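You operate a simulated robot arm through the tools that you are given. There is no shell and no other tool. Be economical: measure what you need, move in short steps, check, and stop when the job is done.

The job below is to be done with a simulated robot arm. You get a single attempt, and the scene is never put back.

TASK
Prove the stop button: with it pushed in, start must not run.
Fine: power on, push stop, press start, twist the stop free, power off.
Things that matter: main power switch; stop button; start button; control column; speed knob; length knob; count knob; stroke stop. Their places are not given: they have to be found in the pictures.

The check looks at the end state, three seconds after you hand in, the way a careful person would. Anything else that was tipped, shoved, dropped, spilled or broken makes it a failure.

THE ROBOT
A 6-joint arm with a two-finger parallel gripper, fixed in place. Base frame: the origin is at the foot of the arm, x ahead of it, y to its left, z up. Units: m, degrees, N and s.
With the tool pointing down near the work surface it reaches from about 0.26 to 0.68 m from the base axis. Its first joint turns from -66.0 to 66.0 degrees. Payload 2.9 kg.
The tool frame sits at the grasp point between the pads (the TCP): z along the fingers, y along the line on which they close. The tips reach 0.03 m beyond it. Largest opening 0.11 m; finger width 0.02, thickness 0.01; the body of the gripper, 0.048 by 0.112 m, starts 0.055 m behind the TCP.
Orientation is that of the tool frame in the base frame, as a unit quaternion [x, y, z, w]. With the fingers straight down and closing along the base's y, the tool's x points along the base's -x, its y along +y and its z along -z.

THE INTERFACE
- The arm moves only by the tool servo_tool. Its argument "targets" is a list of rows, each a list of 7 numbers: the shift along the tool's x, y, z in units of 30 mm (1.0 is 30 mm), then the turn, a rotation vector about the tool's x, y, z in units of 8 degrees (1.0 is 8 degrees), then the closure in counts, from 0 (fully open) to 255 (shut). In form: [[dx, dy, dz, wx, wy, wz, jaw], ...]. A call has 1 to 10 rows; each row shifts and turns the commanded pose from where the row before left it, along the tool's axes as they then stand. A call with a number of a shift or a turn outside -1 to 1 is refused whole. Each row takes 0.2 s and may step no farther than 0.05 m and 8.6 degrees from the row before; otherwise, or with a gripper value out of range, the whole call is refused. A pose out of reach is approached as far as the arm can. The call stops where the force on the tool passes 40 N (or 10 N more than at its start, if that is more) or the arm is blocked; 0.2 s more then pass. The fingers move at their own pace (about 0.108 m/s each) and stop on an object; they squeeze with about 38 N. The grip force told is the motor's: it shows also when the fingers shut on nothing. Time passes only in rows, and 0.2 s behind the last, so rows that do not move let the fingers close. The reply holds the time, the measured pose of the TCP, the force on the tool along the base axes, the opening and the grip force, in the units named above and with some noise.
- Cameras (640 x 400 px; columns grow to the right, rows downward): "scene" is fixed at [0.0876, 0.4281, 1.3997]; the picture's right is [-0.68, -0.73, 0.00], its down [-0.29, 0.27, -0.92] and it looks along [0.67, -0.62, -0.40] (base axes); focal length 314 px, centre (320, 200). "wrist" rides on the gripper at [-0.036, 0, -0.057] in the tool frame; the picture's right is [0.00, -1.00, 0.00], its down [0.97, 0.00, -0.24] and it looks along [0.24, 0.00, 0.97] (tool axes); focal length 218 px, centre (320, 200).
- grab_frame(camera): a new picture of that camera. The clock stands still meanwhile.
- point_at(camera, pixels): for up to 12 pixels [column, row] of the newest picture of that camera ("zoom" is the newest enlarged one), the place [x, y, z] in the base frame of the surface seen there, good to about 0.003 m, but the place of the scene camera against the robot may be out by one fixed shift of up to 0.012 m in any direction. The clock stands still meanwhile.
- zoom(camera, box): a new picture of the part [left, top, right, bottom] of that camera's present view, enlarged. The clock stands still meanwhile.
- job_done(): hands the job in; it is judged then, once.

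Go step by step. Measure first, check grasps and placings, and put right what went wrong. The budget is 80 turns and 46 pictures, counting those below and the enlarged ones. Unless the task says otherwise, let go and move clear before handing in, and close with one line.

The tools are called after "Call:" as name(argument=value, ...) on one line, values as JSON. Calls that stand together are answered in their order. servo_tool: Moves the arm, as the interface text tells. Its arguments: {"type":"object","properties":{"targets":{"type":"array","items":{"type":"array","items":{"type":"number"}}}},"required":["targets"]} The other tools are called the same way: grab_frame (camera) takes a picture; point_at (camera, pixels) gives the place of the surface under pixels of a picture; zoom (camera, box) takes an enlarged picture of a part of a camera's view; job_done () hands the job in.

At the start:

```text
time_s: 0.0
tool_pos: [0.3879, -0.0003, 1.3084]
tcp_rot: [0.0, 1.0, 0.0, 0.001]
wrist_force: [0.4, 0.0, 0.0]
finger_gap: 0.1103
gripper_force: 0.1
```

scene: 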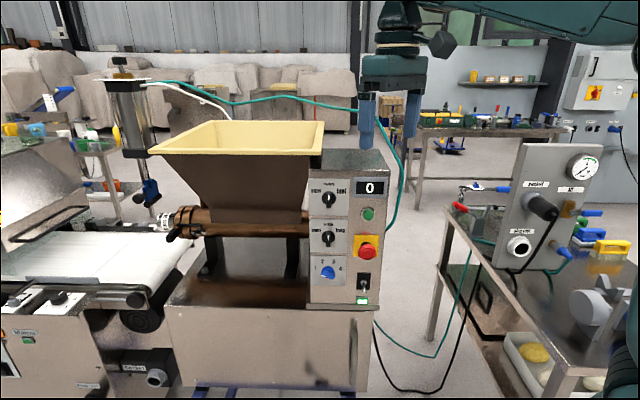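
wrist: 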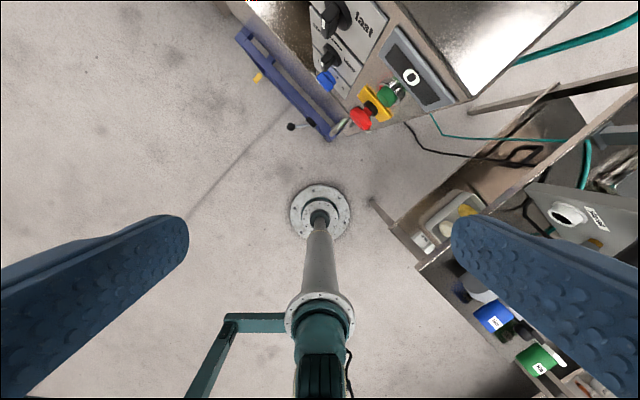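

The control column shows the display near (370,187), the green start at (368,214), the red stop at (367,252) and the power toggle at (363,285). I'll enlarge it and measure.

Call:
zoom(camera="scene", box=[300, 160, 396, 320])

Call:
point_at(camera="scene", pixels=[[368, 214], [367, 252], [363, 285], [380, 200], [375, 300], [312, 296], [313, 180], [355, 240], [378, 238], [328, 198], [329, 238], [327, 272]])

```text
2.50 times, centred on (348, 240) of scene
```

zoom: 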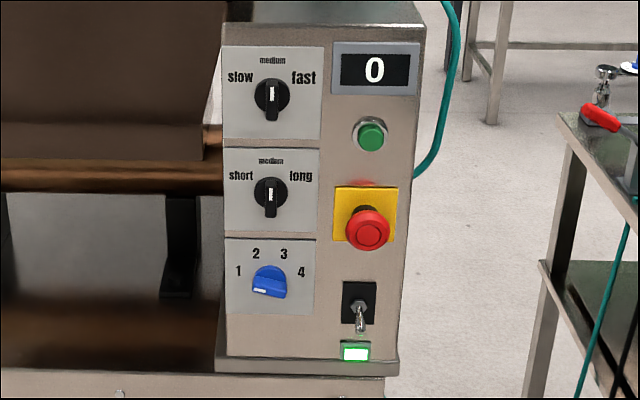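

```text
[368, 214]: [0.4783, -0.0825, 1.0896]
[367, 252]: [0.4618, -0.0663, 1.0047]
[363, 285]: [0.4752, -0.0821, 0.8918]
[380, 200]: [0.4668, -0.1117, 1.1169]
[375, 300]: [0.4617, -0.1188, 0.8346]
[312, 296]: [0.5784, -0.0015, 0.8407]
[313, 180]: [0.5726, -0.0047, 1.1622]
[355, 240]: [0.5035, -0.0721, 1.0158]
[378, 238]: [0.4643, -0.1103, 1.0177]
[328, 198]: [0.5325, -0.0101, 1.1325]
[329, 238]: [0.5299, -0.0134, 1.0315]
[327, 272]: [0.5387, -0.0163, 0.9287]
```

The panel is vertical, with its outward normal about (-0.71, 0.71, 0). The lamp under the toggle at (363,300) looks lit, so I'll look closer at the toggle and the buttons.

Call:
zoom(camera="scene", box=[340, 265, 388, 310])

Call:
point_at(camera="zoom", pixels=[[320, 200], [300, 160], [290, 290], [240, 100]])

Call:
zoom(camera="scene", box=[340, 195, 396, 270])

```text
8.89 times, centred on (364, 288) of scene
```

zoom: 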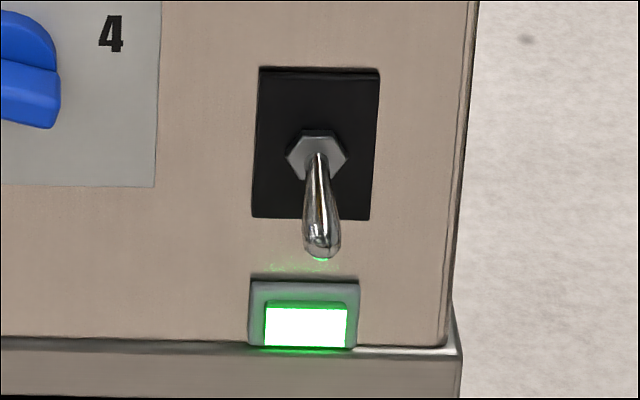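

```text
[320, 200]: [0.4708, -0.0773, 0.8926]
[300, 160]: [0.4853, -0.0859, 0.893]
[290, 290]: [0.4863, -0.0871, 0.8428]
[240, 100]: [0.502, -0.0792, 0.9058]
```

```text
5.33 times, centred on (368, 232) of scene
```

zoom: 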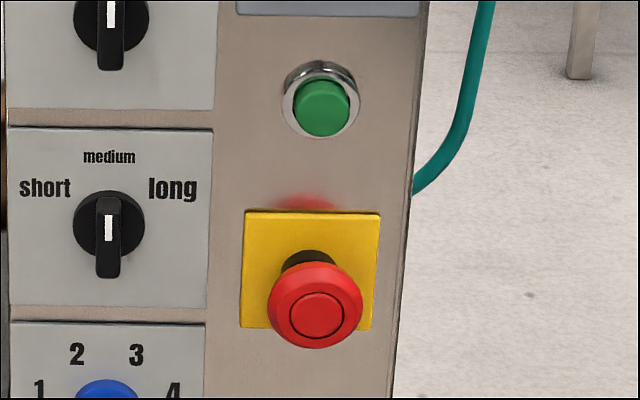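

Next is the toggle lever's tilt, from points along it between (363.5,285) and (364,293), plus the other controls.

Call:
point_at(camera="scene", pixels=[[363.6, 282.5], [363.8, 285], [364, 287], [364.1, 289], [364.2, 291], [364.3, 292.5], [364.4, 293.8], [360, 280], [362, 302]])

Call:
point_at(camera="zoom", pixels=[[318, 315], [275, 315], [358, 315], [318, 275], [318, 340], [322, 108], [300, 108], [343, 108], [322, 90], [322, 128], [250, 220], [370, 220]])

```text
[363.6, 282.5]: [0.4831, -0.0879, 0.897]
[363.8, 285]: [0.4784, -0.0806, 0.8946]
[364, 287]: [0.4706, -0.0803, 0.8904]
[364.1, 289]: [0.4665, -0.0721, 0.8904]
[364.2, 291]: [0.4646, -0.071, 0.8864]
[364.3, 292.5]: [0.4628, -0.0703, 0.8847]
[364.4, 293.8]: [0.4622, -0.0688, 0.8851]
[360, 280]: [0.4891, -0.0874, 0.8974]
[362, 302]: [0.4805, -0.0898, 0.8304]
```

```text
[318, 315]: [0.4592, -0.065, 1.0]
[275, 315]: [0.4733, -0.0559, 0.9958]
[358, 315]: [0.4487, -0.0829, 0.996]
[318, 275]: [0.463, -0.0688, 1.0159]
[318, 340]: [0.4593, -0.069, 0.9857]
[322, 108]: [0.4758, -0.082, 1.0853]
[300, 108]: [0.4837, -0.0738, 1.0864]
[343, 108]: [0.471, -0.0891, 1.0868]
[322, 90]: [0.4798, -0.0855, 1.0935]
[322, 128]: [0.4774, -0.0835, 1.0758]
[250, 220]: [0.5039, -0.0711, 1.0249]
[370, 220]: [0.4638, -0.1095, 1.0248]
```

The stop, start and toggle all sit on one vertical line in front of the panel; the stop head is about 40 mm across, at z≈1.0 and 38 mm out. I'll yaw the tool -45° to face the panel and shut the fingers.

Call:
servo_tool(targets=[[0, 0, 0, 0, 0, 1, 255], [0, 0, 0, 0, 0, 1, 255], [0, 0, 0, 0, 0, 1, 255], [0, 0, 0, 0, 0, 1, 255], [0, 0, 0, 0, 0, 1, 255], [0, 0, 0, 0, 0, 0.625, 255]])

Call:
servo_tool(targets=[[0, 0, 0, 0, -1, 0, 255], [0, 0, 0, 0, -1, 0, 255], [0, 0, 0, 0, -1, 0, 255], [0, 0, 0, 0, -1, 0, 255], [0, 0, 0, 0, -1, 0, 255], [0, 0, 0, 0, -1, 0, 255]])

```text
time_s: 1.4
tool_pos: [0.3864, 0.0004, 1.3089]
tcp_rot: [0.383, 0.924, 0.0, 0.0]
wrist_force: [0.9, 0.4, 0.5]
finger_gap: 0.0
gripper_force: 37.5
```

```text
time_s: 2.8
tool_pos: [0.4111, 0.0078, 1.3847]
tcp_rot: [0.363, 0.885, -0.11, 0.272]
wrist_force: [-0.4, -0.1, 0.1]
finger_gap: 0.0
gripper_force: 37.5
out of reach, approached as far as the arm can: row 2, 3, 4, 5, 6
```

The wrist runs out of reach this high, so I'll lower straight down to bring the pose back into reach.

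Call:
servo_tool(targets=[[0.743, 0, 0.669, 0, 0, 0, 255], [0.743, 0, 0.669, 0, 0, 0, 255], [0.743, 0, 0.669, 0, 0, 0, 255], [0.743, 0, 0.669, 0, 0, 0, 255]])

```text
time_s: 3.8
tool_pos: [0.4115, 0.0075, 1.3839]
tcp_rot: [0.363, 0.885, -0.11, 0.27]
wrist_force: [-0.9, 0.2, 0.0]
finger_gap: 0.0002
gripper_force: 37.5
out of reach, approached as far as the arm can: row 1, 2, 3, 4
```

The arm didn't move, so I'll check its posture in a scene picture.

Call:
grab_frame(camera="scene")

Call:
grab_frame(camera="wrist")

```text
40 pictures are left
```

scene: 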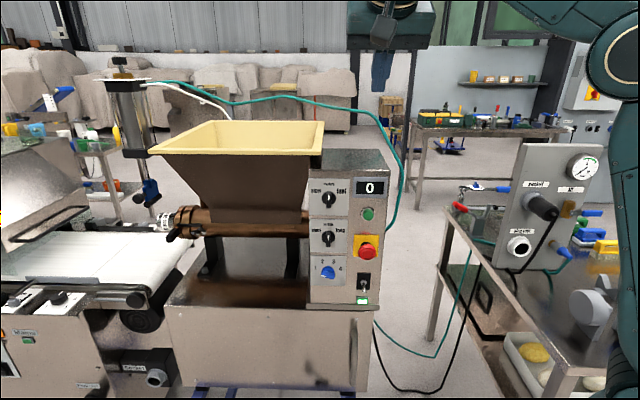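

```text
39 pictures are left
```

wrist: 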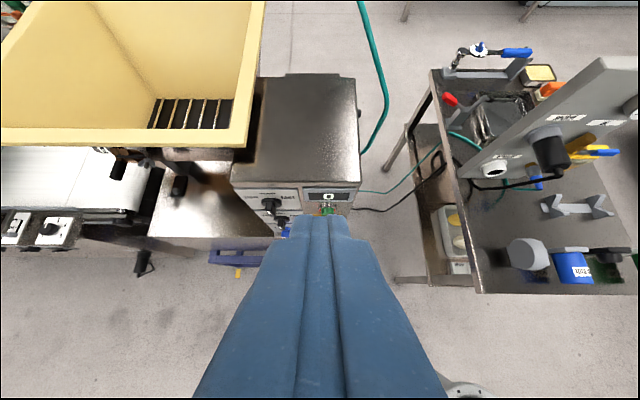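

The arm is stuck near a joint limit while high and close in. I'll unwind part of the pitch and see where the commanded pose stands.

Call:
servo_tool(targets=[[0, 0, 0, 0, 1, 0, 255], [0, 0, 0, 0, 1, 0, 255], [0, 0, 0, 0, 1, 0, 255]])

```text
time_s: 4.6
tool_pos: [0.4106, 0.0081, 1.3865]
tcp_rot: [0.377, 0.922, -0.033, 0.081]
wrist_force: [0.6, -0.1, -0.3]
finger_gap: 0.0
gripper_force: 37.4
```

The command follows the pose reached, so pitch is now about 10° at z≈1.387. I'll lower about 0.21 m while backing away from the panel, then try pitching again.

Call:
servo_tool(targets=[[0.568, 0, 0.915, 0, 0, 0, 255], [0.568, 0, 0.915, 0, 0, 0, 255], [0.568, 0, 0.915, 0, 0, 0, 255], [0.568, 0, 0.915, 0, 0, 0, 255], [0.568, 0, 0.915, 0, 0, 0, 255], [0.568, 0, 0.915, 0, 0, 0, 255], [0.568, 0, 0.915, 0, 0, 0, 255]])

Call:
servo_tool(targets=[[0, 0, 0, 0, -1, 0, 255], [0, 0, 0, 0, -1, 0, 255], [0, 0, 0, 0, -1, 0, 255], [0, 0, 0, 0, -1, 0, 255], [0, 0, 0, 0, -1, 0, 255], [0, 0, 0, 0, -1, 0, 255]])

```text
time_s: 6.2
tool_pos: [0.3802, 0.0813, 1.2728]
tcp_rot: [0.378, 0.922, -0.033, 0.079]
wrist_force: [-0.2, 0.7, -0.7]
finger_gap: 0.0002
gripper_force: 37.3
out of reach, approached as far as the arm can: row 4, 5, 6, 7
```

```text
time_s: 7.6
tool_pos: [0.3996, 0.0974, 1.3384]
tcp_rot: [0.366, 0.896, -0.091, 0.233]
wrist_force: [0.0, -0.4, -0.2]
finger_gap: 0.0
gripper_force: 37.8
out of reach, approached as far as the arm can: row 1, 2, 3, 4, 5, 6
```

Passing shoulder height this close to the base isn't possible, so I need to swing to a larger radius, descend, and come back in. First I'll measure obstacles: the hopper rim, the machine table and the conveyor.

Call:
point_at(camera="scene", pixels=[[156, 152], [300, 156], [200, 240], [185, 300], [120, 270], [50, 300], [10, 290], [240, 330], [20, 180], [150, 200], [60, 240], [530, 200]])

Call:
servo_tool(targets=[[0, 0, 0, 0, 1, 0, 255], [0, 0, 0, 0, 1, 0, 255], [0, 0, 0, 0, 1, 0, 255]])

```text
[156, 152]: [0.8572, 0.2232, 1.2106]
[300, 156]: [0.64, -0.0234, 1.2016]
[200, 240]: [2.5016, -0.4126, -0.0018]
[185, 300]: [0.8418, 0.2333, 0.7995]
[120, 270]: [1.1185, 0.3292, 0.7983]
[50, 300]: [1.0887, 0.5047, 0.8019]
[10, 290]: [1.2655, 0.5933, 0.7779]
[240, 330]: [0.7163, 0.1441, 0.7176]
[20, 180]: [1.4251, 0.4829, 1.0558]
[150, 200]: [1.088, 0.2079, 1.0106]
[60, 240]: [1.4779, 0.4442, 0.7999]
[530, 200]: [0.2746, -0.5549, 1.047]
```

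```text
time_s: 8.4
tool_pos: [0.3983, 0.0974, 1.3384]
tcp_rot: [0.375, 0.926, -0.013, 0.042]
wrist_force: [-0.4, -0.3, 0.0]
finger_gap: 0.0
gripper_force: 37.8
```

Space to the front left is free. I'll slide about 0.18 m left along the panel, away from the base, then go down.

Call:
servo_tool(targets=[[0.1, 1, 0, 0, 0, 0, 255], [0.1, 1, 0, 0, 0, 0, 255], [0.1, 1, 0, 0, 0, 0, 255], [0.1, 1, 0, 0, 0, 0, 255], [0.1, 1, 0, 0, 0, 0, 255], [0.1, 1, 0, 0, 0, 0, 255]])

Call:
servo_tool(targets=[[0.07, 0, 1, 0, 0, 0, 255], [0.07, 0, 1, 0, 0, 0, 255], [0.07, 0, 1, 0, 0, 0, 255], [0.07, 0, 1, 0, 0, 0, 255], [0.07, 0, 1, 0, 0, 0, 255], [0.07, 0, 1, 0, 0, 0, 255], [0.07, 0, 1, 0, 0, 0, 255], [0.07, 0, 1, 0, 0, 0, 255]])

```text
time_s: 9.8
tool_pos: [0.4779, 0.2245, 1.2917]
tcp_rot: [0.377, 0.925, -0.011, 0.043]
wrist_force: [-0.3, -0.3, -1.0]
finger_gap: 0.0
gripper_force: 37.6
out of reach, approached as far as the arm can: row 3, 4, 5, 6
```

```text
time_s: 11.6
tool_pos: [0.5309, 0.2459, 1.0894]
tcp_rot: [0.377, 0.925, -0.013, 0.041]
wrist_force: [0.1, 0.4, 0.6]
finger_gap: 0.0
gripper_force: 37.7
out of reach, approached as far as the arm can: row 5, 6, 7, 8
```

Still being pushed outward while descending. I'll look at the arm's posture before choosing the path.

Call:
grab_frame(camera="scene")

Call:
grab_frame(camera="wrist")

```text
38 pictures are left
```

scene: 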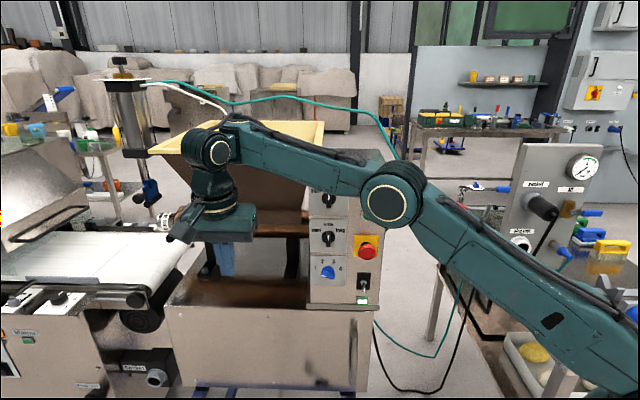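

```text
37 pictures are left
```

wrist: 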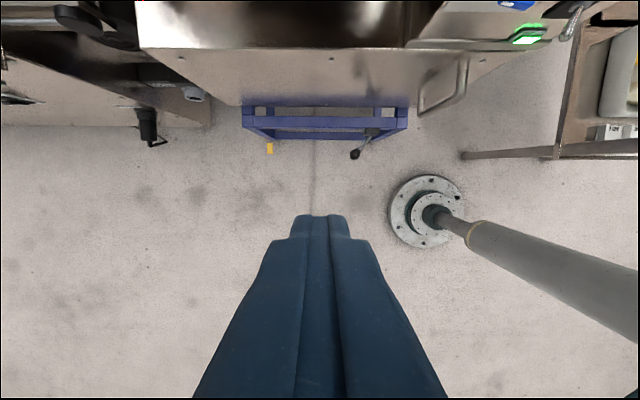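

The elbow is bent upward and it looks like the limit is a joint, not the workspace. I'll try continuing straight down here over clear floor to see what becomes reachable.

Call:
servo_tool(targets=[[0, 0, 1, 0, 0, 0, 255], [0, 0, 1, 0, 0, 0, 255], [0, 0, 1, 0, 0, 0, 255], [0, 0, 1, 0, 0, 0, 255]])

Call:
servo_tool(targets=[[1, 0, 0, 0, 0, 0, 255], [1, 0, 0, 0, 0, 0, 255]])

```text
time_s: 12.6
tool_pos: [0.5717, 0.2556, 0.9877]
tcp_rot: [0.377, 0.925, -0.013, 0.043]
wrist_force: [0.6, 0.2, -0.2]
finger_gap: 0.0
gripper_force: 37.7
out of reach, approached as far as the arm can: row 1, 2, 3, 4
```

```text
time_s: 13.2
tool_pos: [0.544, 0.3058, 0.9864]
tcp_rot: [0.377, 0.925, -0.013, 0.042]
wrist_force: [1.0, -1.1, -0.1]
finger_gap: 0.0
gripper_force: 38.0
out of reach, approached as far as the arm can: row 1, 2
```

The limit follows a sphere around the shoulder. To tell an elbow limit from a wrist limit, I'll tilt the tool back toward the base and then move inward.

Call:
servo_tool(targets=[[0, 0, 0, 1, 0, 0, 255], [0, 0, 0, 1, 0, 0, 255], [0, 0, 0, 1, 0, 0, 255]])

Call:
servo_tool(targets=[[0, -0.91, 0.4, 0, 0, 0, 255], [0, -0.91, 0.4, 0, 0, 0, 255], [0, -0.91, 0.4, 0, 0, 0, 255]])

Call:
grab_frame(camera="scene")

```text
time_s: 14.0
tool_pos: [0.516, 0.3013, 0.9832]
tcp_rot: [0.379, 0.909, -0.175, -0.025]
wrist_force: [0.2, 0.3, 0.3]
finger_gap: 0.0
gripper_force: 37.3
out of reach, approached as far as the arm can: row 2, 3
```

```text
time_s: 14.8
tool_pos: [0.4709, 0.2509, 0.9832]
tcp_rot: [0.378, 0.909, -0.173, -0.025]
wrist_force: [-0.1, 0.3, 0.4]
finger_gap: 0.0
gripper_force: 38.0
out of reach, approached as far as the arm can: row 3
```

```text
36 pictures are left
```

scene: 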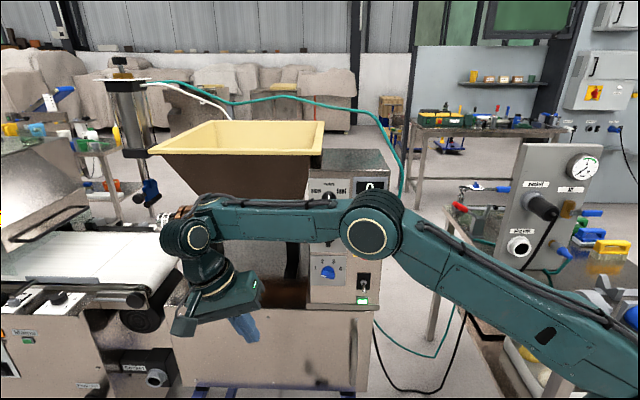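

Inward moves partly work with the tool tilted back. As an isolating test, I'll swing the tool outward about the wrist centre, keeping the wrist in place.

Call:
servo_tool(targets=[[0, 0.93, 0, -1, 0, 0, 255], [0, 0.93, 0, -1, 0, 0, 255]])

Call:
servo_tool(targets=[[0, -0.93, 0, 1, 0, 0, 255], [0, -0.93, 0, 1, 0, 0, 255], [0, -0.93, 0, 1, 0, 0, 255], [0, -0.93, 0, 1, 0, 0, 255]])

```text
time_s: 15.4
tool_pos: [0.5304, 0.3013, 0.9764]
tcp_rot: [0.38, 0.924, -0.046, 0.028]
wrist_force: [0.6, 0.3, 0.6]
finger_gap: 0.0001
gripper_force: 37.2
out of reach, approached as far as the arm can: row 1, 2
```

```text
time_s: 16.4
tool_pos: [0.4553, 0.2274, 1.0067]
tcp_rot: [0.371, 0.875, -0.299, -0.079]
wrist_force: [0.1, 0.3, 0.5]
finger_gap: 0.0
gripper_force: 37.7
```

The outward swing is limited and the inward swing is free, so a wrist pitch joint is at its limit. I'll bring the tool to horizontal facing the panel sideways (about tool y), which avoids that limit.

Call:
servo_tool(targets=[[0, 0, 0, 0, -1, 0, 255], [0, 0, 0, 0, -1, 0, 255], [0, 0, 0, 0, -1, 0, 255], [0, 0, 0, 0, -1, 0, 255], [0, 0, 0, 0, -1, 0, 255], [0, 0, 0, 0, -1, 0, 255]])

```text
time_s: 17.8
tool_pos: [0.4377, 0.2278, 0.9987]
tcp_rot: [0.341, 0.881, -0.329, 0.01]
wrist_force: [-0.3, 0.2, 0.3]
finger_gap: 0.0001
gripper_force: 38.1
out of reach, approached as far as the arm can: row 2, 3, 4, 5, 6
```

It's stuck after one row, so another wrist joint may be at its limit. I'll unwind the roll about the tool axis, since finger roll doesn't matter here, and retry.

Call:
servo_tool(targets=[[0, 0, 0, 0, 0, -1, 255], [0, 0, 0, 0, 0, -1, 255], [0, 0, 0, 0, 0, -1, 255], [0, 0, 0, 0, 0, -1, 255], [0, 0, 0, 0, 0, -1, 255], [0, 0, 0, 0, 0, -1, 255]])

Call:
servo_tool(targets=[[0, 0, 0, 0.7, -0.7, 0, 255], [0, 0, 0, 0.7, -0.7, 0, 255], [0, 0, 0, 0.7, -0.7, 0, 255]])

```text
time_s: 19.2
tool_pos: [0.436, 0.2278, 0.9983]
tcp_rot: [-0.048, 0.943, -0.305, -0.124]
wrist_force: [-0.1, 0.7, 0.3]
finger_gap: 0.0002
gripper_force: 38.1
```

```text
time_s: 20.0
tool_pos: [0.4358, 0.227, 0.998]
tcp_rot: [-0.047, 0.943, -0.304, -0.124]
wrist_force: [0.7, 0.0, 0.0]
finger_gap: 0.0
gripper_force: 37.7
out of reach, approached as far as the arm can: row 1, 2, 3
```

Roll is free but tilt toward the panel is blocked. I'll look at the wrist build to see which joint limits it.

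Call:
zoom(camera="scene", box=[120, 150, 440, 350])

```text
2.00 times, centred on (280, 250) of scene
```

zoom: 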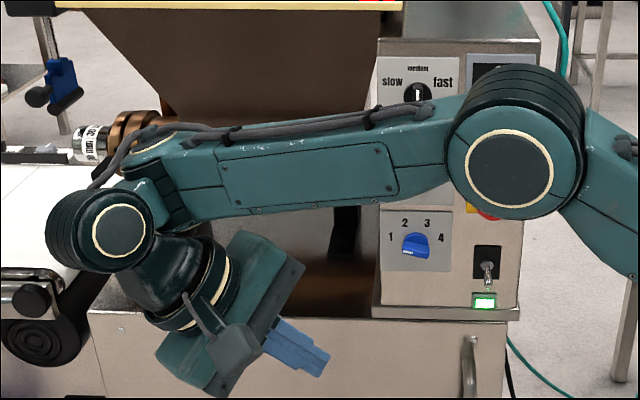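

The wrist is a roll–bend–roll type, so I'll probe directly: two rows straight inward with the orientation held, then two rows straight down.

Call:
servo_tool(targets=[[0.853, -0.237, 0.455, 0, 0, 0, 255], [0.853, -0.237, 0.455, 0, 0, 0, 255]])

Call:
servo_tool(targets=[[-0.263, 0.562, 0.783, 0, 0, 0, 255], [-0.263, 0.562, 0.783, 0, 0, 0, 255]])

```text
time_s: 20.6
tool_pos: [0.3969, 0.2139, 1.0089]
tcp_rot: [-0.047, 0.943, -0.305, -0.126]
wrist_force: [0.0, 0.1, -1.1]
finger_gap: 0.0
gripper_force: 38.0
out of reach, approached as far as the arm can: row 2
```

```text
time_s: 21.2
tool_pos: [0.4122, 0.2338, 0.9631]
tcp_rot: [-0.047, 0.943, -0.305, -0.125]
wrist_force: [-0.5, 0.0, -1.0]
finger_gap: 0.0003
gripper_force: 37.6
out of reach, approached as far as the arm can: row 1, 2
```

The right-hand sideways tilt has stopped at the same value (~24°) every time, so a forearm-roll limit looks likely. I'll test tilting to the left instead.

Call:
servo_tool(targets=[[0, 0, 0, -0.87, 0.49, 0, 255], [0, 0, 0, -0.87, 0.49, 0, 255], [0, 0, 0, -0.87, 0.49, 0, 255], [0, 0, 0, -0.87, 0.49, 0, 255], [0, 0, 0, -0.87, 0.49, 0, 255], [0, 0, 0, -0.87, 0.49, 0, 255], [0, 0, 0, -0.87, 0.49, 0, 255]])

Call:
grab_frame(camera="scene")

```text
time_s: 22.8
tool_pos: [0.3931, 0.2048, 0.9483]
tcp_rot: [0.08, 0.93, 0.107, -0.343]
wrist_force: [0.0, 0.0, -0.1]
finger_gap: 0.0002
gripper_force: 37.2
out of reach, approached as far as the arm can: row 4, 5, 6, 7
```

```text
34 pictures are left
```

scene: 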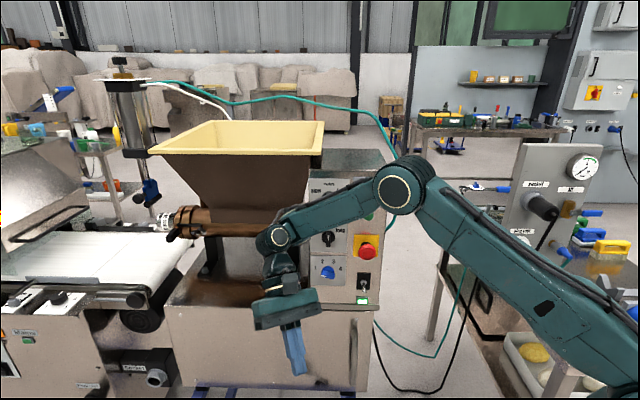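

The elbow has now folded and the wrist moved inward, so the elbow itself isn't limited. I'll bring the tool back upright here and see if this fold is kept.

Call:
servo_tool(targets=[[0, 0, 0, 0.215, -0.977, 0, 255], [0, 0, 0, 0.215, -0.977, 0, 255], [0, 0, 0, 0.215, -0.977, 0, 255], [0, 0, 0, 0.215, -0.977, 0, 255], [0, 0, 0, 0.215, -0.977, 0, 255]])

```text
time_s: 24.0
tool_pos: [0.3939, 0.2053, 0.9465]
tcp_rot: [0.083, 0.996, 0.005, -0.019]
wrist_force: [-0.1, 0.3, -0.2]
finger_gap: 0.0
gripper_force: 37.5
```

Now upright at radius 0.44 and z=0.95 with everything reachable, so I'm in the better arm fold. I'll try tilting toward the panel from here.

Call:
servo_tool(targets=[[0, 0, 0, 0.58, -0.814, 0, 255], [0, 0, 0, 0.58, -0.814, 0, 255], [0, 0, 0, 0.58, -0.814, 0, 255], [0, 0, 0, 0.58, -0.814, 0, 255], [0, 0, 0, 0.58, -0.814, 0, 255], [0, 0, 0, 0.58, -0.814, 0, 255]])

```text
time_s: 25.4
tool_pos: [0.393, 0.2044, 0.9476]
tcp_rot: [0.073, 0.917, -0.259, 0.293]
wrist_force: [-0.1, -0.4, 0.6]
finger_gap: 0.0001
gripper_force: 37.9
```

That worked, 48° with no complaint. I'll continue to horizontal.

Call:
servo_tool(targets=[[0, 0, 0, 0.58, -0.814, 0, 255], [0, 0, 0, 0.58, -0.814, 0, 255], [0, 0, 0, 0.58, -0.814, 0, 255], [0, 0, 0, 0.58, -0.814, 0, 255], [0, 0, 0, 0.58, -0.814, 0, 255], [0, 0, 0, 0.145, -0.203, 0, 255]])

```text
time_s: 26.8
tool_pos: [0.3896, 0.1912, 0.9404]
tcp_rot: [0.055, 0.76, -0.422, 0.491]
wrist_force: [0.1, 0.2, -0.2]
finger_gap: 0.0002
gripper_force: 37.4
out of reach, approached as far as the arm can: row 5
```

The tool is now within 9° of horizontal, facing the panel. I'll roll about 36° so the wrist camera sits upright.

Call:
servo_tool(targets=[[0, 0, 0, 0, 0, 1, 255], [0, 0, 0, 0, 0, 1, 255], [0, 0, 0, 0, 0, 1, 255], [0, 0, 0, 0, 0, 1, 255], [0, 0, 0, 0, 0, 0.56, 255]])

Call:
servo_tool(targets=[[0, -0.5, 1, 0, 0, 0, 255], [0, -0.5, 1, 0, 0, 0, 255], [0, -1, 1, 0, 0, 0, 255], [0, -1, 1, 0, 0, 0, 255]])

Call:
grab_frame(camera="wrist")

```text
time_s: 28.0
tool_pos: [0.3828, 0.1772, 0.9327]
tcp_rot: [0.286, 0.698, -0.248, 0.608]
wrist_force: [0.2, 0.4, 0.3]
finger_gap: 0.0
gripper_force: 37.8
out of reach, approached as far as the arm can: row 1, 2
```

```text
time_s: 29.0
tool_pos: [0.405, 0.0279, 0.9163]
tcp_rot: [0.286, 0.695, -0.252, 0.61]
wrist_force: [-0.5, -0.7, 0.0]
finger_gap: 0.0003
gripper_force: 37.9
```

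```text
33 pictures are left
```

wrist: 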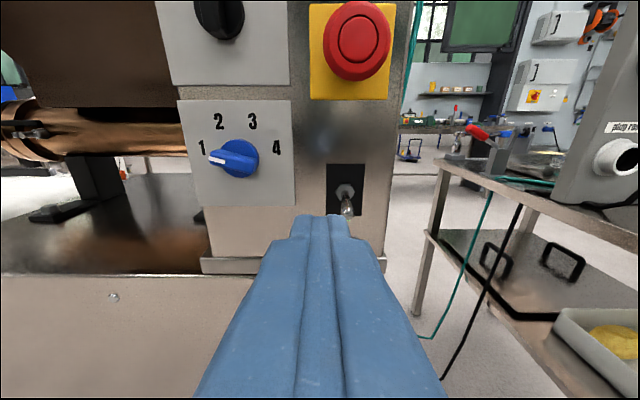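

The wrist camera now shows the stop at (357,40), the toggle at (345,200) and the count knob. I'll measure them here, free of the scene camera's shift.

Call:
point_at(camera="wrist", pixels=[[357, 38], [333, 40], [382, 40], [357, 75], [345, 192], [346, 203], [348, 211], [340, 172], [310, 140], [380, 140], [320, 93], [300, 225]])

Call:
zoom(camera="wrist", box=[290, 140, 410, 215])

```text
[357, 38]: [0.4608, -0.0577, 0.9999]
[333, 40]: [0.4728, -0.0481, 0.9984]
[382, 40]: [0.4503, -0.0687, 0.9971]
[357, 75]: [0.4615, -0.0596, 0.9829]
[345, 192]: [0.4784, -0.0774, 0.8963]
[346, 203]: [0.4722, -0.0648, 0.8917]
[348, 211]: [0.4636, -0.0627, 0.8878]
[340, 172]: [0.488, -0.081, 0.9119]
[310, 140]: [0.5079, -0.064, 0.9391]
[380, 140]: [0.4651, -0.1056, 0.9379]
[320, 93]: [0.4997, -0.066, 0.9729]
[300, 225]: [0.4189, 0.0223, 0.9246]
```

```text
5.33 times, centred on (350, 178) of wrist
```

zoom: 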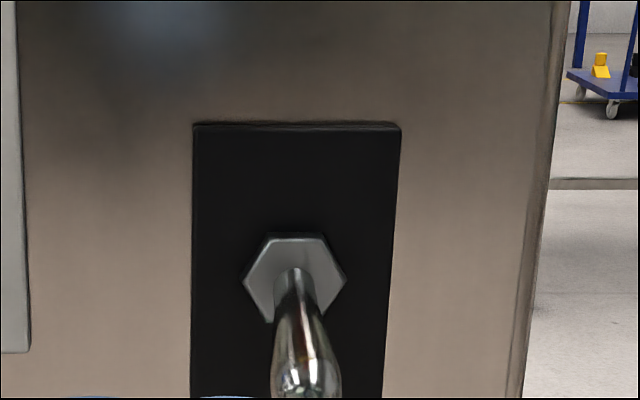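

The wrist camera puts the panel plane at x−y≈0.571, with the lever tip at (0.464,−0.063,0.888) sloping down, 32 mm out. I'll level the tool by its last 7.5°, then place the closed fingertips below the lever.

Call:
servo_tool(targets=[[0, 0, 0, 0, -0.93, 0, 255], [0, 0, 0, 0, 0, 0, 255]])

```text
time_s: 29.6
tool_pos: [0.4045, 0.028, 0.9176]
tcp_rot: [0.285, 0.694, -0.251, 0.611]
wrist_force: [-0.3, 0.7, -0.3]
finger_gap: 0.0002
gripper_force: 37.9
out of reach, approached as far as the arm can: row 1
```

It stays at 7.5° down, which is workable. I'll move right 22 mm and down 57 mm, then check.

Call:
servo_tool(targets=[[0.94, -0.37, 0.12, 0, 0, 0, 255], [0.94, -0.37, 0.12, 0, 0, 0, 255], [0, 0, 0, 0, 0, 0, 255]])

Call:
grab_frame(camera="wrist")

```text
time_s: 30.4
tool_pos: [0.389, 0.0134, 0.8585]
tcp_rot: [0.288, 0.694, -0.253, 0.609]
wrist_force: [0.2, 0.1, -1.3]
finger_gap: 0.0
gripper_force: 37.7
```

```text
31 pictures are left
```

wrist: 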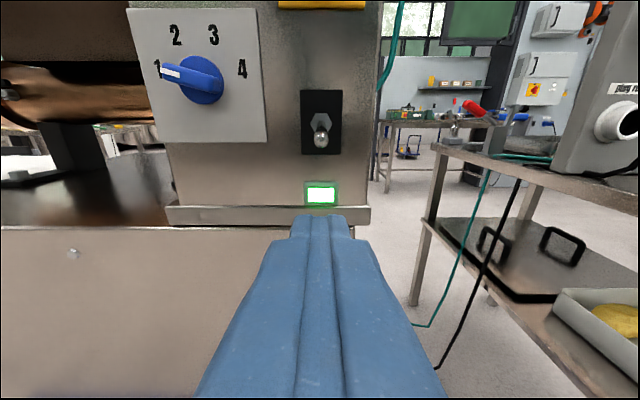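

The fingertips are at z≈0.855, lined up under the lever at (321,135) and just above the lamp. I'll go forward to about 18 mm off the panel.

Call:
servo_tool(targets=[[-0.2, 0, 0.97, 0, 0, 0, 255], [-0.17, 0, 0.97, 0, 0, 0, 255], [-0.13, 0, 0.97, 0, 0, 0, 255], [0, 0, 0, 0, 0, 0, 255]])

Call:
zoom(camera="wrist", box=[240, 40, 400, 240])

```text
time_s: 31.4
tool_pos: [0.4636, -0.0186, 0.8715]
tcp_rot: [0.291, 0.699, -0.252, 0.602]
wrist_force: [0.7, 0.8, 0.2]
finger_gap: 0.0
gripper_force: 38.1
out of reach, approached as far as the arm can: row 1, 2, 3
```

```text
2.00 times, centred on (320, 140) of wrist
```

zoom: 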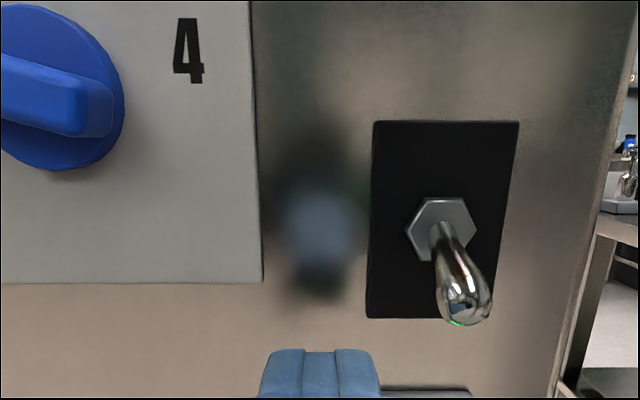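

The arm drifted 30 mm left of the lane, to u≈−0.315. I'll lower a little and shift right to get beneath the lever.

Call:
servo_tool(targets=[[0.5, 0, 0, 0, 0, 0, 255], [0, -0.5, 0, 0, 0, 0, 255], [0, -0.53, 0, 0, 0, 0, 255], [0, 0, 0, 0, 0, 0, 255]])

```text
time_s: 32.4
tool_pos: [0.4611, -0.0169, 0.8647]
tcp_rot: [0.291, 0.699, -0.252, 0.602]
wrist_force: [0.1, -1.0, 0.0]
finger_gap: 0.0
gripper_force: 37.6
out of reach, approached as far as the arm can: row 1, 2, 3
```

Blocked in this orientation. I'll back off, pitch the tool about 16° further down to relieve the wrist, and shift right.

Call:
servo_tool(targets=[[0, 0, -1, 0, 0, 0, 255], [0, 0, 0, 0, 1, 0, 255], [0, 0, 0, 0, 1, 0, 255], [0, -0.5, 0, 0, 0, 0, 255], [0, -0.5, 0, 0, 0, 0, 255]])

```text
time_s: 33.6
tool_pos: [0.4208, -0.0137, 0.8686]
tcp_rot: [0.319, 0.772, -0.21, 0.508]
wrist_force: [0.2, -0.4, 0.9]
finger_gap: 0.0002
gripper_force: 37.7
out of reach, approached as far as the arm can: row 1
```

Good: now at u≈−0.288, 23° down, with the tip at z≈0.857. I'll go forward 45 mm horizontally so the fingertip is under the lever.

Call:
servo_tool(targets=[[-0.297, -0.14, 0.69, 0, 0, 0, 255], [-0.297, 0, 0.69, 0, 0, 0, 255], [0, 0, 0, 0, 0, 0, 255]])

Call:
zoom(camera="wrist", box=[240, 80, 400, 240])

```text
time_s: 34.4
tool_pos: [0.4515, -0.0474, 0.8689]
tcp_rot: [0.317, 0.773, -0.209, 0.509]
wrist_force: [0.5, -0.2, 0.7]
finger_gap: 0.0
gripper_force: 37.6
```

```text
2.50 times, centred on (320, 160) of wrist
```

zoom: 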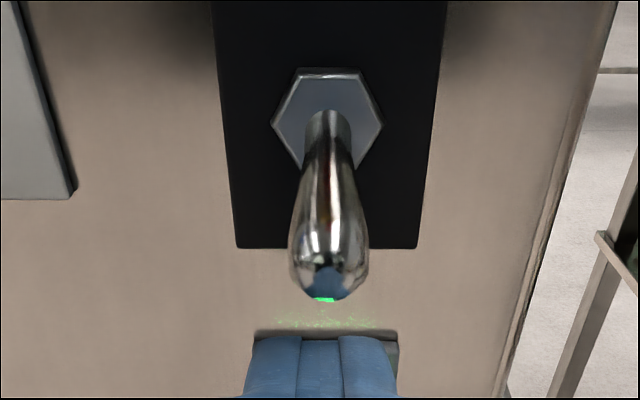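

The finger is centred below the lever, so I'll push up 40 mm in small steps.

Call:
servo_tool(targets=[[-0.306, 0, -0.132, 0, 0, 0, 255], [-0.306, 0, -0.132, 0, 0, 0, 255], [-0.306, 0, -0.132, 0, 0, 0, 255], [-0.306, 0, -0.132, 0, 0, 0, 255]])

Call:
zoom(camera="wrist", box=[240, 80, 400, 240])

```text
time_s: 35.4
tool_pos: [0.4471, -0.0448, 0.902]
tcp_rot: [0.321, 0.778, -0.207, 0.499]
wrist_force: [-1.5, 1.2, -3.7]
finger_gap: 0.0001
gripper_force: 37.3
stopped in row 4: the force on the tool passed its limit (the readings are from after the stop); the commanded pose is now the measured one
```

```text
2.50 times, centred on (320, 160) of wrist
```

zoom: 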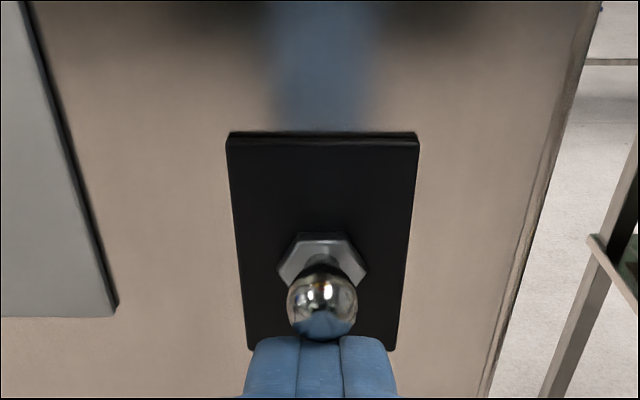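

The force limit was met and the lever now points at the camera, so it has moved up. I'll drop back and look at the lever and lamp.

Call:
servo_tool(targets=[[0.306, 0, 0.132, 0, 0, 0, 255], [0.3, 0, -0.7, 0, 0, 0, 255], [0, 0, -0.9, 0, 0, 0, 255], [0, 0, -0.5, 0, 0, 0, 255]])

Call:
zoom(camera="scene", box=[300, 160, 396, 320])

Call:
grab_frame(camera="wrist")

```text
time_s: 36.4
tool_pos: [0.405, -0.0053, 0.9105]
tcp_rot: [0.32, 0.778, -0.206, 0.5]
wrist_force: [0.5, -0.3, -0.4]
finger_gap: 0.0003
gripper_force: 37.6
```

```text
2.50 times, centred on (348, 240) of scene
```

zoom: 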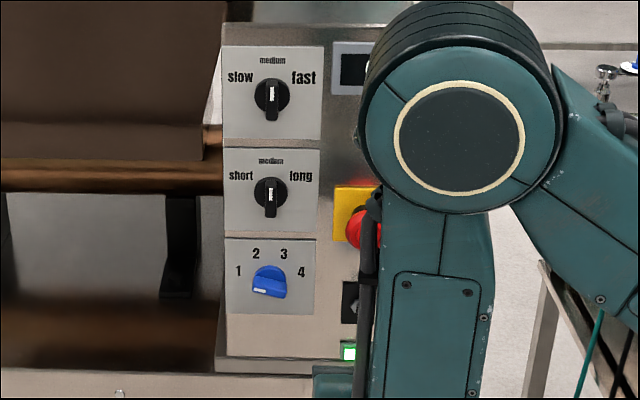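

```text
26 pictures are left
```

wrist: 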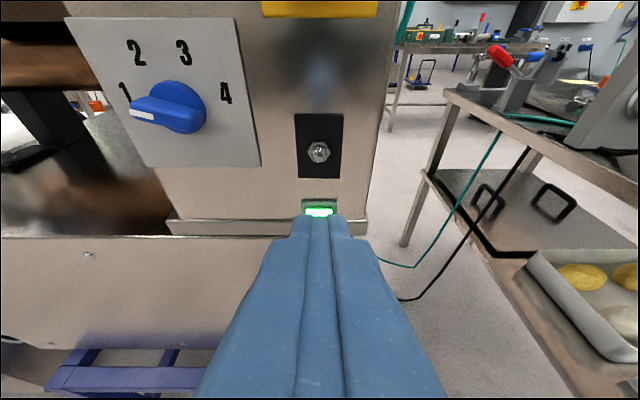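

The lamp at (318,211) is still lit. I'll measure the lever tip at (318,153) against the nut to confirm it stayed up.

Call:
zoom(camera="wrist", box=[280, 100, 360, 220])

Call:
point_at(camera="wrist", pixels=[[318, 153], [318, 149], [318, 157], [318, 143], [305, 120], [333, 172], [318, 205], [318, 211]])

```text
3.33 times, centred on (320, 160) of wrist
```

zoom: 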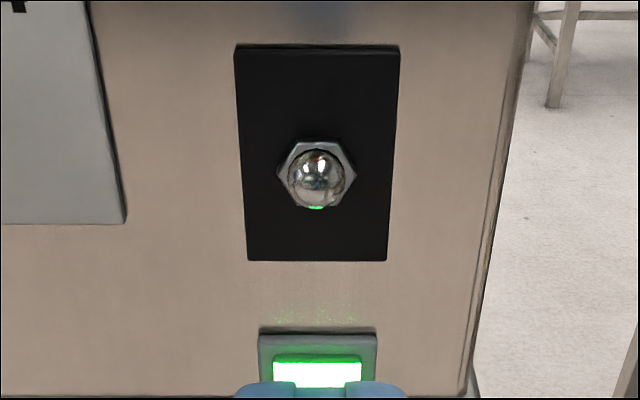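

```text
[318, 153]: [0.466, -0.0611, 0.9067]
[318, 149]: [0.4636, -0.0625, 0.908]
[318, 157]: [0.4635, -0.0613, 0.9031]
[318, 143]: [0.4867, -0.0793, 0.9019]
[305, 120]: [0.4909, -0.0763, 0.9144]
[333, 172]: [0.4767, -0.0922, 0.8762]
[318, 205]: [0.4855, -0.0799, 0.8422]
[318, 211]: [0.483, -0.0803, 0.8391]
```

The lever tip went from z=0.887 to 0.907, so the switch is up; the lamp seems lit either way. Next I'll rise to stop height and level the tool.

Call:
servo_tool(targets=[[-0.918, 0, -0.396, 0, 0, 0, 255], [-0.918, 0, -0.396, 0, 0, 0, 255], [-0.918, 0, -0.396, 0, 0, 0, 255], [0, 0, 0, 0, -1, 0, 255], [0, 0, 0, 0, -1, 0, 255], [0, 0, 0, 0, -0.9, 0, 255]])

Call:
grab_frame(camera="wrist")

```text
time_s: 37.8
tool_pos: [0.4081, 0.0022, 1.0042]
tcp_rot: [0.286, 0.69, -0.255, 0.614]
wrist_force: [0.2, 1.0, 0.0]
finger_gap: 0.0
gripper_force: 37.7
out of reach, approached as far as the arm can: row 6
```

```text
24 pictures are left
```

wrist: 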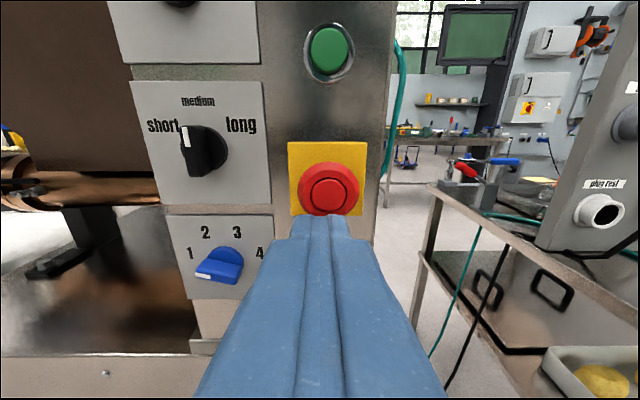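

The start at (328,50) and stop at (328,192) are in view. I'll measure both precisely.

Call:
point_at(camera="wrist", pixels=[[328, 195], [303, 192], [356, 192], [328, 170], [328, 180], [328, 50], [312, 50], [346, 50], [328, 30], [328, 70], [291, 150], [365, 150]])

```text
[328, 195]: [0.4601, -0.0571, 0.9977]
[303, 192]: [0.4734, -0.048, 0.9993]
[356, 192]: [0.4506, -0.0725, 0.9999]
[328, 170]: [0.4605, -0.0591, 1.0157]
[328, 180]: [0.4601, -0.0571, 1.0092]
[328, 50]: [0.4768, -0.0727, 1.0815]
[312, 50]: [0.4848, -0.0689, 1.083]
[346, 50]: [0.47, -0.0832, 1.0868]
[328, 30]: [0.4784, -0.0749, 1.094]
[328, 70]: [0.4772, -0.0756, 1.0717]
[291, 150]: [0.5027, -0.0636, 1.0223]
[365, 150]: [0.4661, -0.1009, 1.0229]
```

Stop face centre is at about (0.460,−0.057,0.998), 38 mm out; start face is at z≈1.082, 16 mm out. I'll advance and push the stop in with small steps.

Call:
servo_tool(targets=[[0, -0.17, 1, 0, 0, 0, 255], [0, 0, 0.4, 0, 0, 0, 255], [0, 0, 0.15, 0, 0, 0, 255], [0, 0, 0.15, 0, 0, 0, 255], [0, 0, 0.15, 0, 0, 0, 255], [0, 0, 0.15, 0, 0, 0, 255], [0, 0, 0.15, 0, 0, 0, 255]])

```text
time_s: 39.2
tool_pos: [0.4442, -0.0413, 0.9973]
tcp_rot: [0.285, 0.689, -0.257, 0.615]
wrist_force: [-20.9, 13.9, 4.6]
finger_gap: 0.0
gripper_force: 37.7
stopped in row 6: the force on the tool passed its limit (the readings are from after the stop); the commanded pose is now the measured one
```

The force limit came with the tip about 7 mm into the button's travel. I'll back off and check that it stayed in.

Call:
servo_tool(targets=[[0, 0, -0.5, 0, 0, 0, 255], [0, 0, -1, 0, 0, 0, 255], [0, 0, 0, 0, 0, 0, 255]])

Call:
grab_frame(camera="wrist")

Call:
point_at(camera="wrist", pixels=[[328, 195], [324, 190], [328, 180], [335, 185]])

```text
time_s: 40.0
tool_pos: [0.4147, -0.0095, 1.0019]
tcp_rot: [0.286, 0.692, -0.255, 0.612]
wrist_force: [0.1, 1.1, 0.3]
finger_gap: 0.0
gripper_force: 38.2
```

```text
23 pictures are left
```

wrist: 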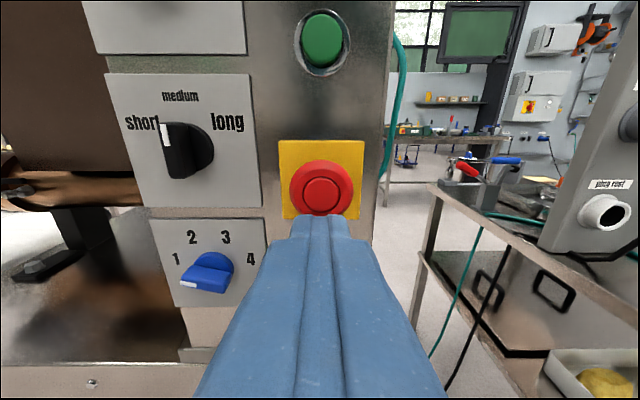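

```text
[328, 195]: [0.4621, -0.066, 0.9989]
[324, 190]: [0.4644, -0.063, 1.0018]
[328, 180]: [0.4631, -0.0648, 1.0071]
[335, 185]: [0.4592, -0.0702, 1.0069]
```

The stop face went from 38 to 31 mm out and held: latched. Next I'll rise to the start button.

Call:
servo_tool(targets=[[-1, 0, -0.1, 0, 0, 0, 255], [-1, 0, -0.1, 0, 0, 0, 255], [-1, 0, -0.12, 0, 0, 0, 255], [0, 0, 0, 0, 0, 0, 255]])

Call:
grab_frame(camera="wrist")

Call:
point_at(camera="wrist", pixels=[[326, 180], [326, 190], [326, 170]])

```text
time_s: 41.0
tool_pos: [0.4132, -0.0125, 1.0929]
tcp_rot: [0.285, 0.69, -0.255, 0.614]
wrist_force: [-0.7, -0.6, 0.4]
finger_gap: 0.0
gripper_force: 37.6
```

```text
22 pictures are left
```

wrist: 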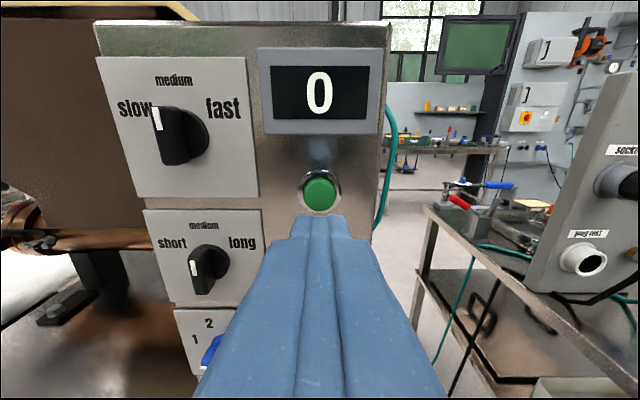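

```text
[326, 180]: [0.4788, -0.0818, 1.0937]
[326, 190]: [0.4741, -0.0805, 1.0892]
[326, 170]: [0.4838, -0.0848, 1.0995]
```

The display reads 0 and start is centred at (320,191). I'll press start gently until resisted.

Call:
servo_tool(targets=[[0, 0.08, 1, 0, 0, 0, 255], [0, 0, 0.7, 0, 0, 0, 255], [0, 0, 0.15, 0, 0, 0, 255], [0, 0, 0.15, 0, 0, 0, 255], [0, 0, 0.15, 0, 0, 0, 255], [0, 0, 0.15, 0, 0, 0, 255]])

```text
time_s: 42.4
tool_pos: [0.4626, -0.055, 1.0852]
tcp_rot: [0.285, 0.69, -0.256, 0.615]
wrist_force: [-31.0, 22.9, 4.2]
finger_gap: 0.0
gripper_force: 37.4
```

Start was pressed about 6 mm with 38 N. I'll back off and check that nothing is running.

Call:
servo_tool(targets=[[0, 0, -0.5, 0, 0, 0, 255], [0, 0, -1, 0, 0, 0, 255], [0, 0, -0.6, 0, 0, 0, 255]])

Call:
grab_frame(camera="wrist")

Call:
grab_frame(camera="scene")

```text
time_s: 43.2
tool_pos: [0.419, -0.013, 1.0917]
tcp_rot: [0.286, 0.69, -0.256, 0.613]
wrist_force: [0.6, -0.1, 0.6]
finger_gap: 0.0
gripper_force: 37.8
```

```text
21 pictures are left
```

wrist: 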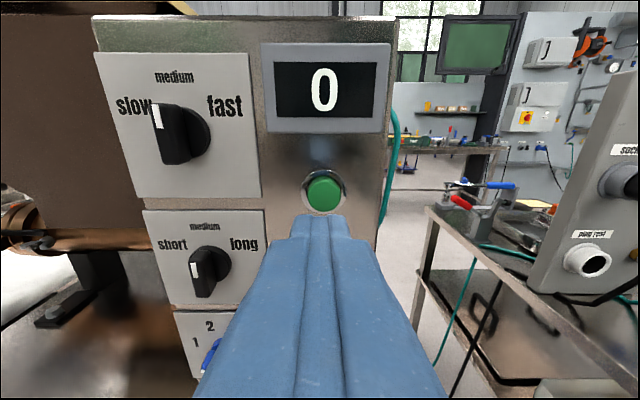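

```text
20 pictures are left
```

scene: 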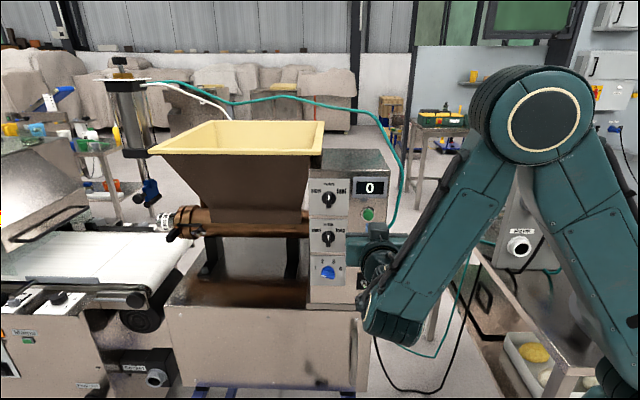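

Nothing runs, with the display still at 0. Next I'll go down to the stop head, level if possible, and open the fingers to about 60 mm.

Call:
servo_tool(targets=[[1, 0, 0.0, 0, 0, 0, 200], [1, 0, 0.1, 0, 0, 0, 150], [0.95, 0, 0.1, 0, 0, 0, 116], [0, 0, 0, 0, 0, 0, 116]])

Call:
servo_tool(targets=[[0, 0, 0, 0, -0.5, 0, 116], [0, 0, 0, 0, 0, 0, 116]])

Call:
grab_frame(camera="wrist")

```text
time_s: 44.2
tool_pos: [0.4147, -0.01, 1.0037]
tcp_rot: [0.286, 0.691, -0.255, 0.613]
wrist_force: [-0.6, 0.4, 0.6]
finger_gap: 0.0598
gripper_force: 0.0
```

```text
time_s: 44.8
tool_pos: [0.4151, -0.0105, 1.0038]
tcp_rot: [0.285, 0.692, -0.254, 0.613]
wrist_force: [0.4, 0.8, -0.1]
finger_gap: 0.0596
gripper_force: 0.1
out of reach, approached as far as the arm can: row 1
```

```text
19 pictures are left
```

wrist: 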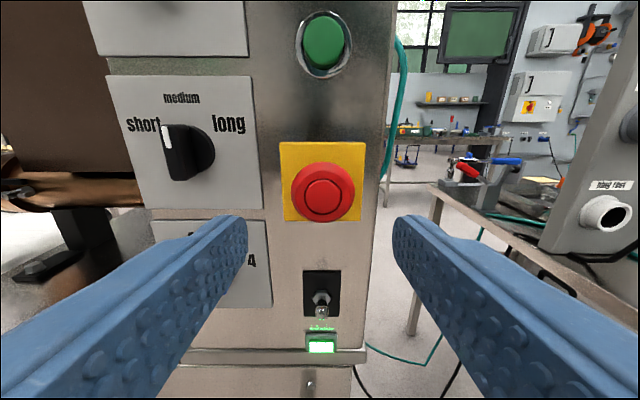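

The stop head is centred between the open fingers at (323,192). I'll advance 60 mm so the pads straddle the head, then close.

Call:
servo_tool(targets=[[-0.08, 0, 1, 0, 0, 0, 116], [-0.08, 0, 0.6, 0, 0, 0, 116], [0, 0, 0.4, 0, 0, 0, 116], [0, 0, 0, 0, 0, 0, 116]])

Call:
grab_frame(camera="wrist")

```text
time_s: 45.8
tool_pos: [0.4585, -0.0528, 1.0028]
tcp_rot: [0.285, 0.692, -0.254, 0.612]
wrist_force: [-0.1, 0.5, 0.7]
finger_gap: 0.06
gripper_force: 0.0
```

```text
18 pictures are left
```

wrist: 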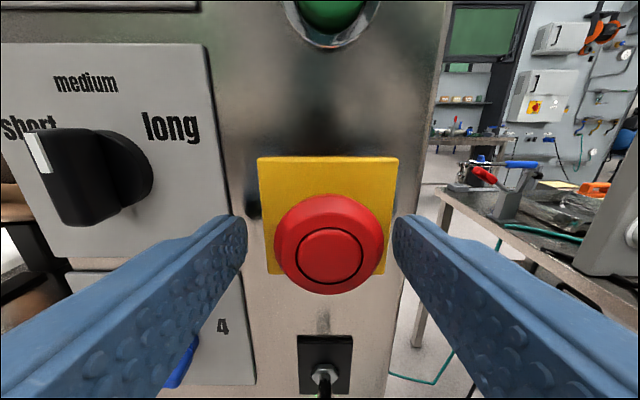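

The head is nicely between the pads. I'll close on it.

Call:
servo_tool(targets=[[0, -0.05, 0, 0, 0, 0, 150], [0, 0, 0, 0, 0, 0, 255], [0, 0, 0, 0, 0, 0, 255]])

```text
time_s: 46.6
tool_pos: [0.4558, -0.0561, 1.0026]
tcp_rot: [0.287, 0.691, -0.257, 0.612]
wrist_force: [-8.3, -8.9, 1.1]
finger_gap: 0.0419
gripper_force: 45.4
```

Gripped at 42 mm. Now I'll twist clockwise, 40°.

Call:
servo_tool(targets=[[0, 0, 0, 0, 0, 1, 255], [0, 0, 0, 0, 0, 1, 255], [0, 0, 0, 0, 0, 1, 255], [0, 0, 0, 0, 0, 1, 255], [0, 0, 0, 0, 0, 1, 255]])

Call:
grab_frame(camera="wrist")

```text
time_s: 47.8
tool_pos: [0.4572, -0.0533, 1.0019]
tcp_rot: [0.506, 0.551, -0.03, 0.663]
wrist_force: [-20.5, -9.6, 9.6]
finger_gap: 0.0428
gripper_force: 45.1
```

```text
17 pictures are left
```

wrist: 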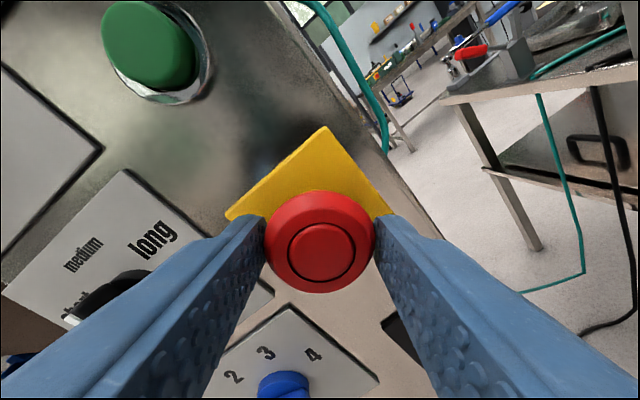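

The twist went 40° with no slip noticed. I'll check the head's depth and open the fingers slightly.

Call:
servo_tool(targets=[[0, 0, 0, 0, 0, 0, 116], [0, 0, 0, 0, 0, 0, 116], [0, 0, 0, 0, 0, 0, 116]])

Call:
grab_frame(camera="wrist")

Call:
point_at(camera="wrist", pixels=[[320, 250], [320, 240], [312, 250], [330, 255], [320, 265]])

```text
time_s: 48.6
tool_pos: [0.4562, -0.0538, 1.0016]
tcp_rot: [0.505, 0.552, -0.029, 0.662]
wrist_force: [-0.2, -0.1, -0.5]
finger_gap: 0.0599
gripper_force: 0.1
```

```text
16 pictures are left
```

wrist: 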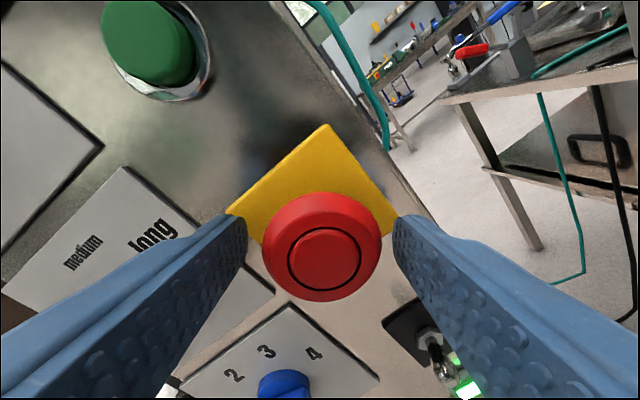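

```text
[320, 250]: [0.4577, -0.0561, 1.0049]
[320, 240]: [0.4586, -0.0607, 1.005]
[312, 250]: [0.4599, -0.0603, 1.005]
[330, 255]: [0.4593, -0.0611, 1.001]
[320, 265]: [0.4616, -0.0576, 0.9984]
```

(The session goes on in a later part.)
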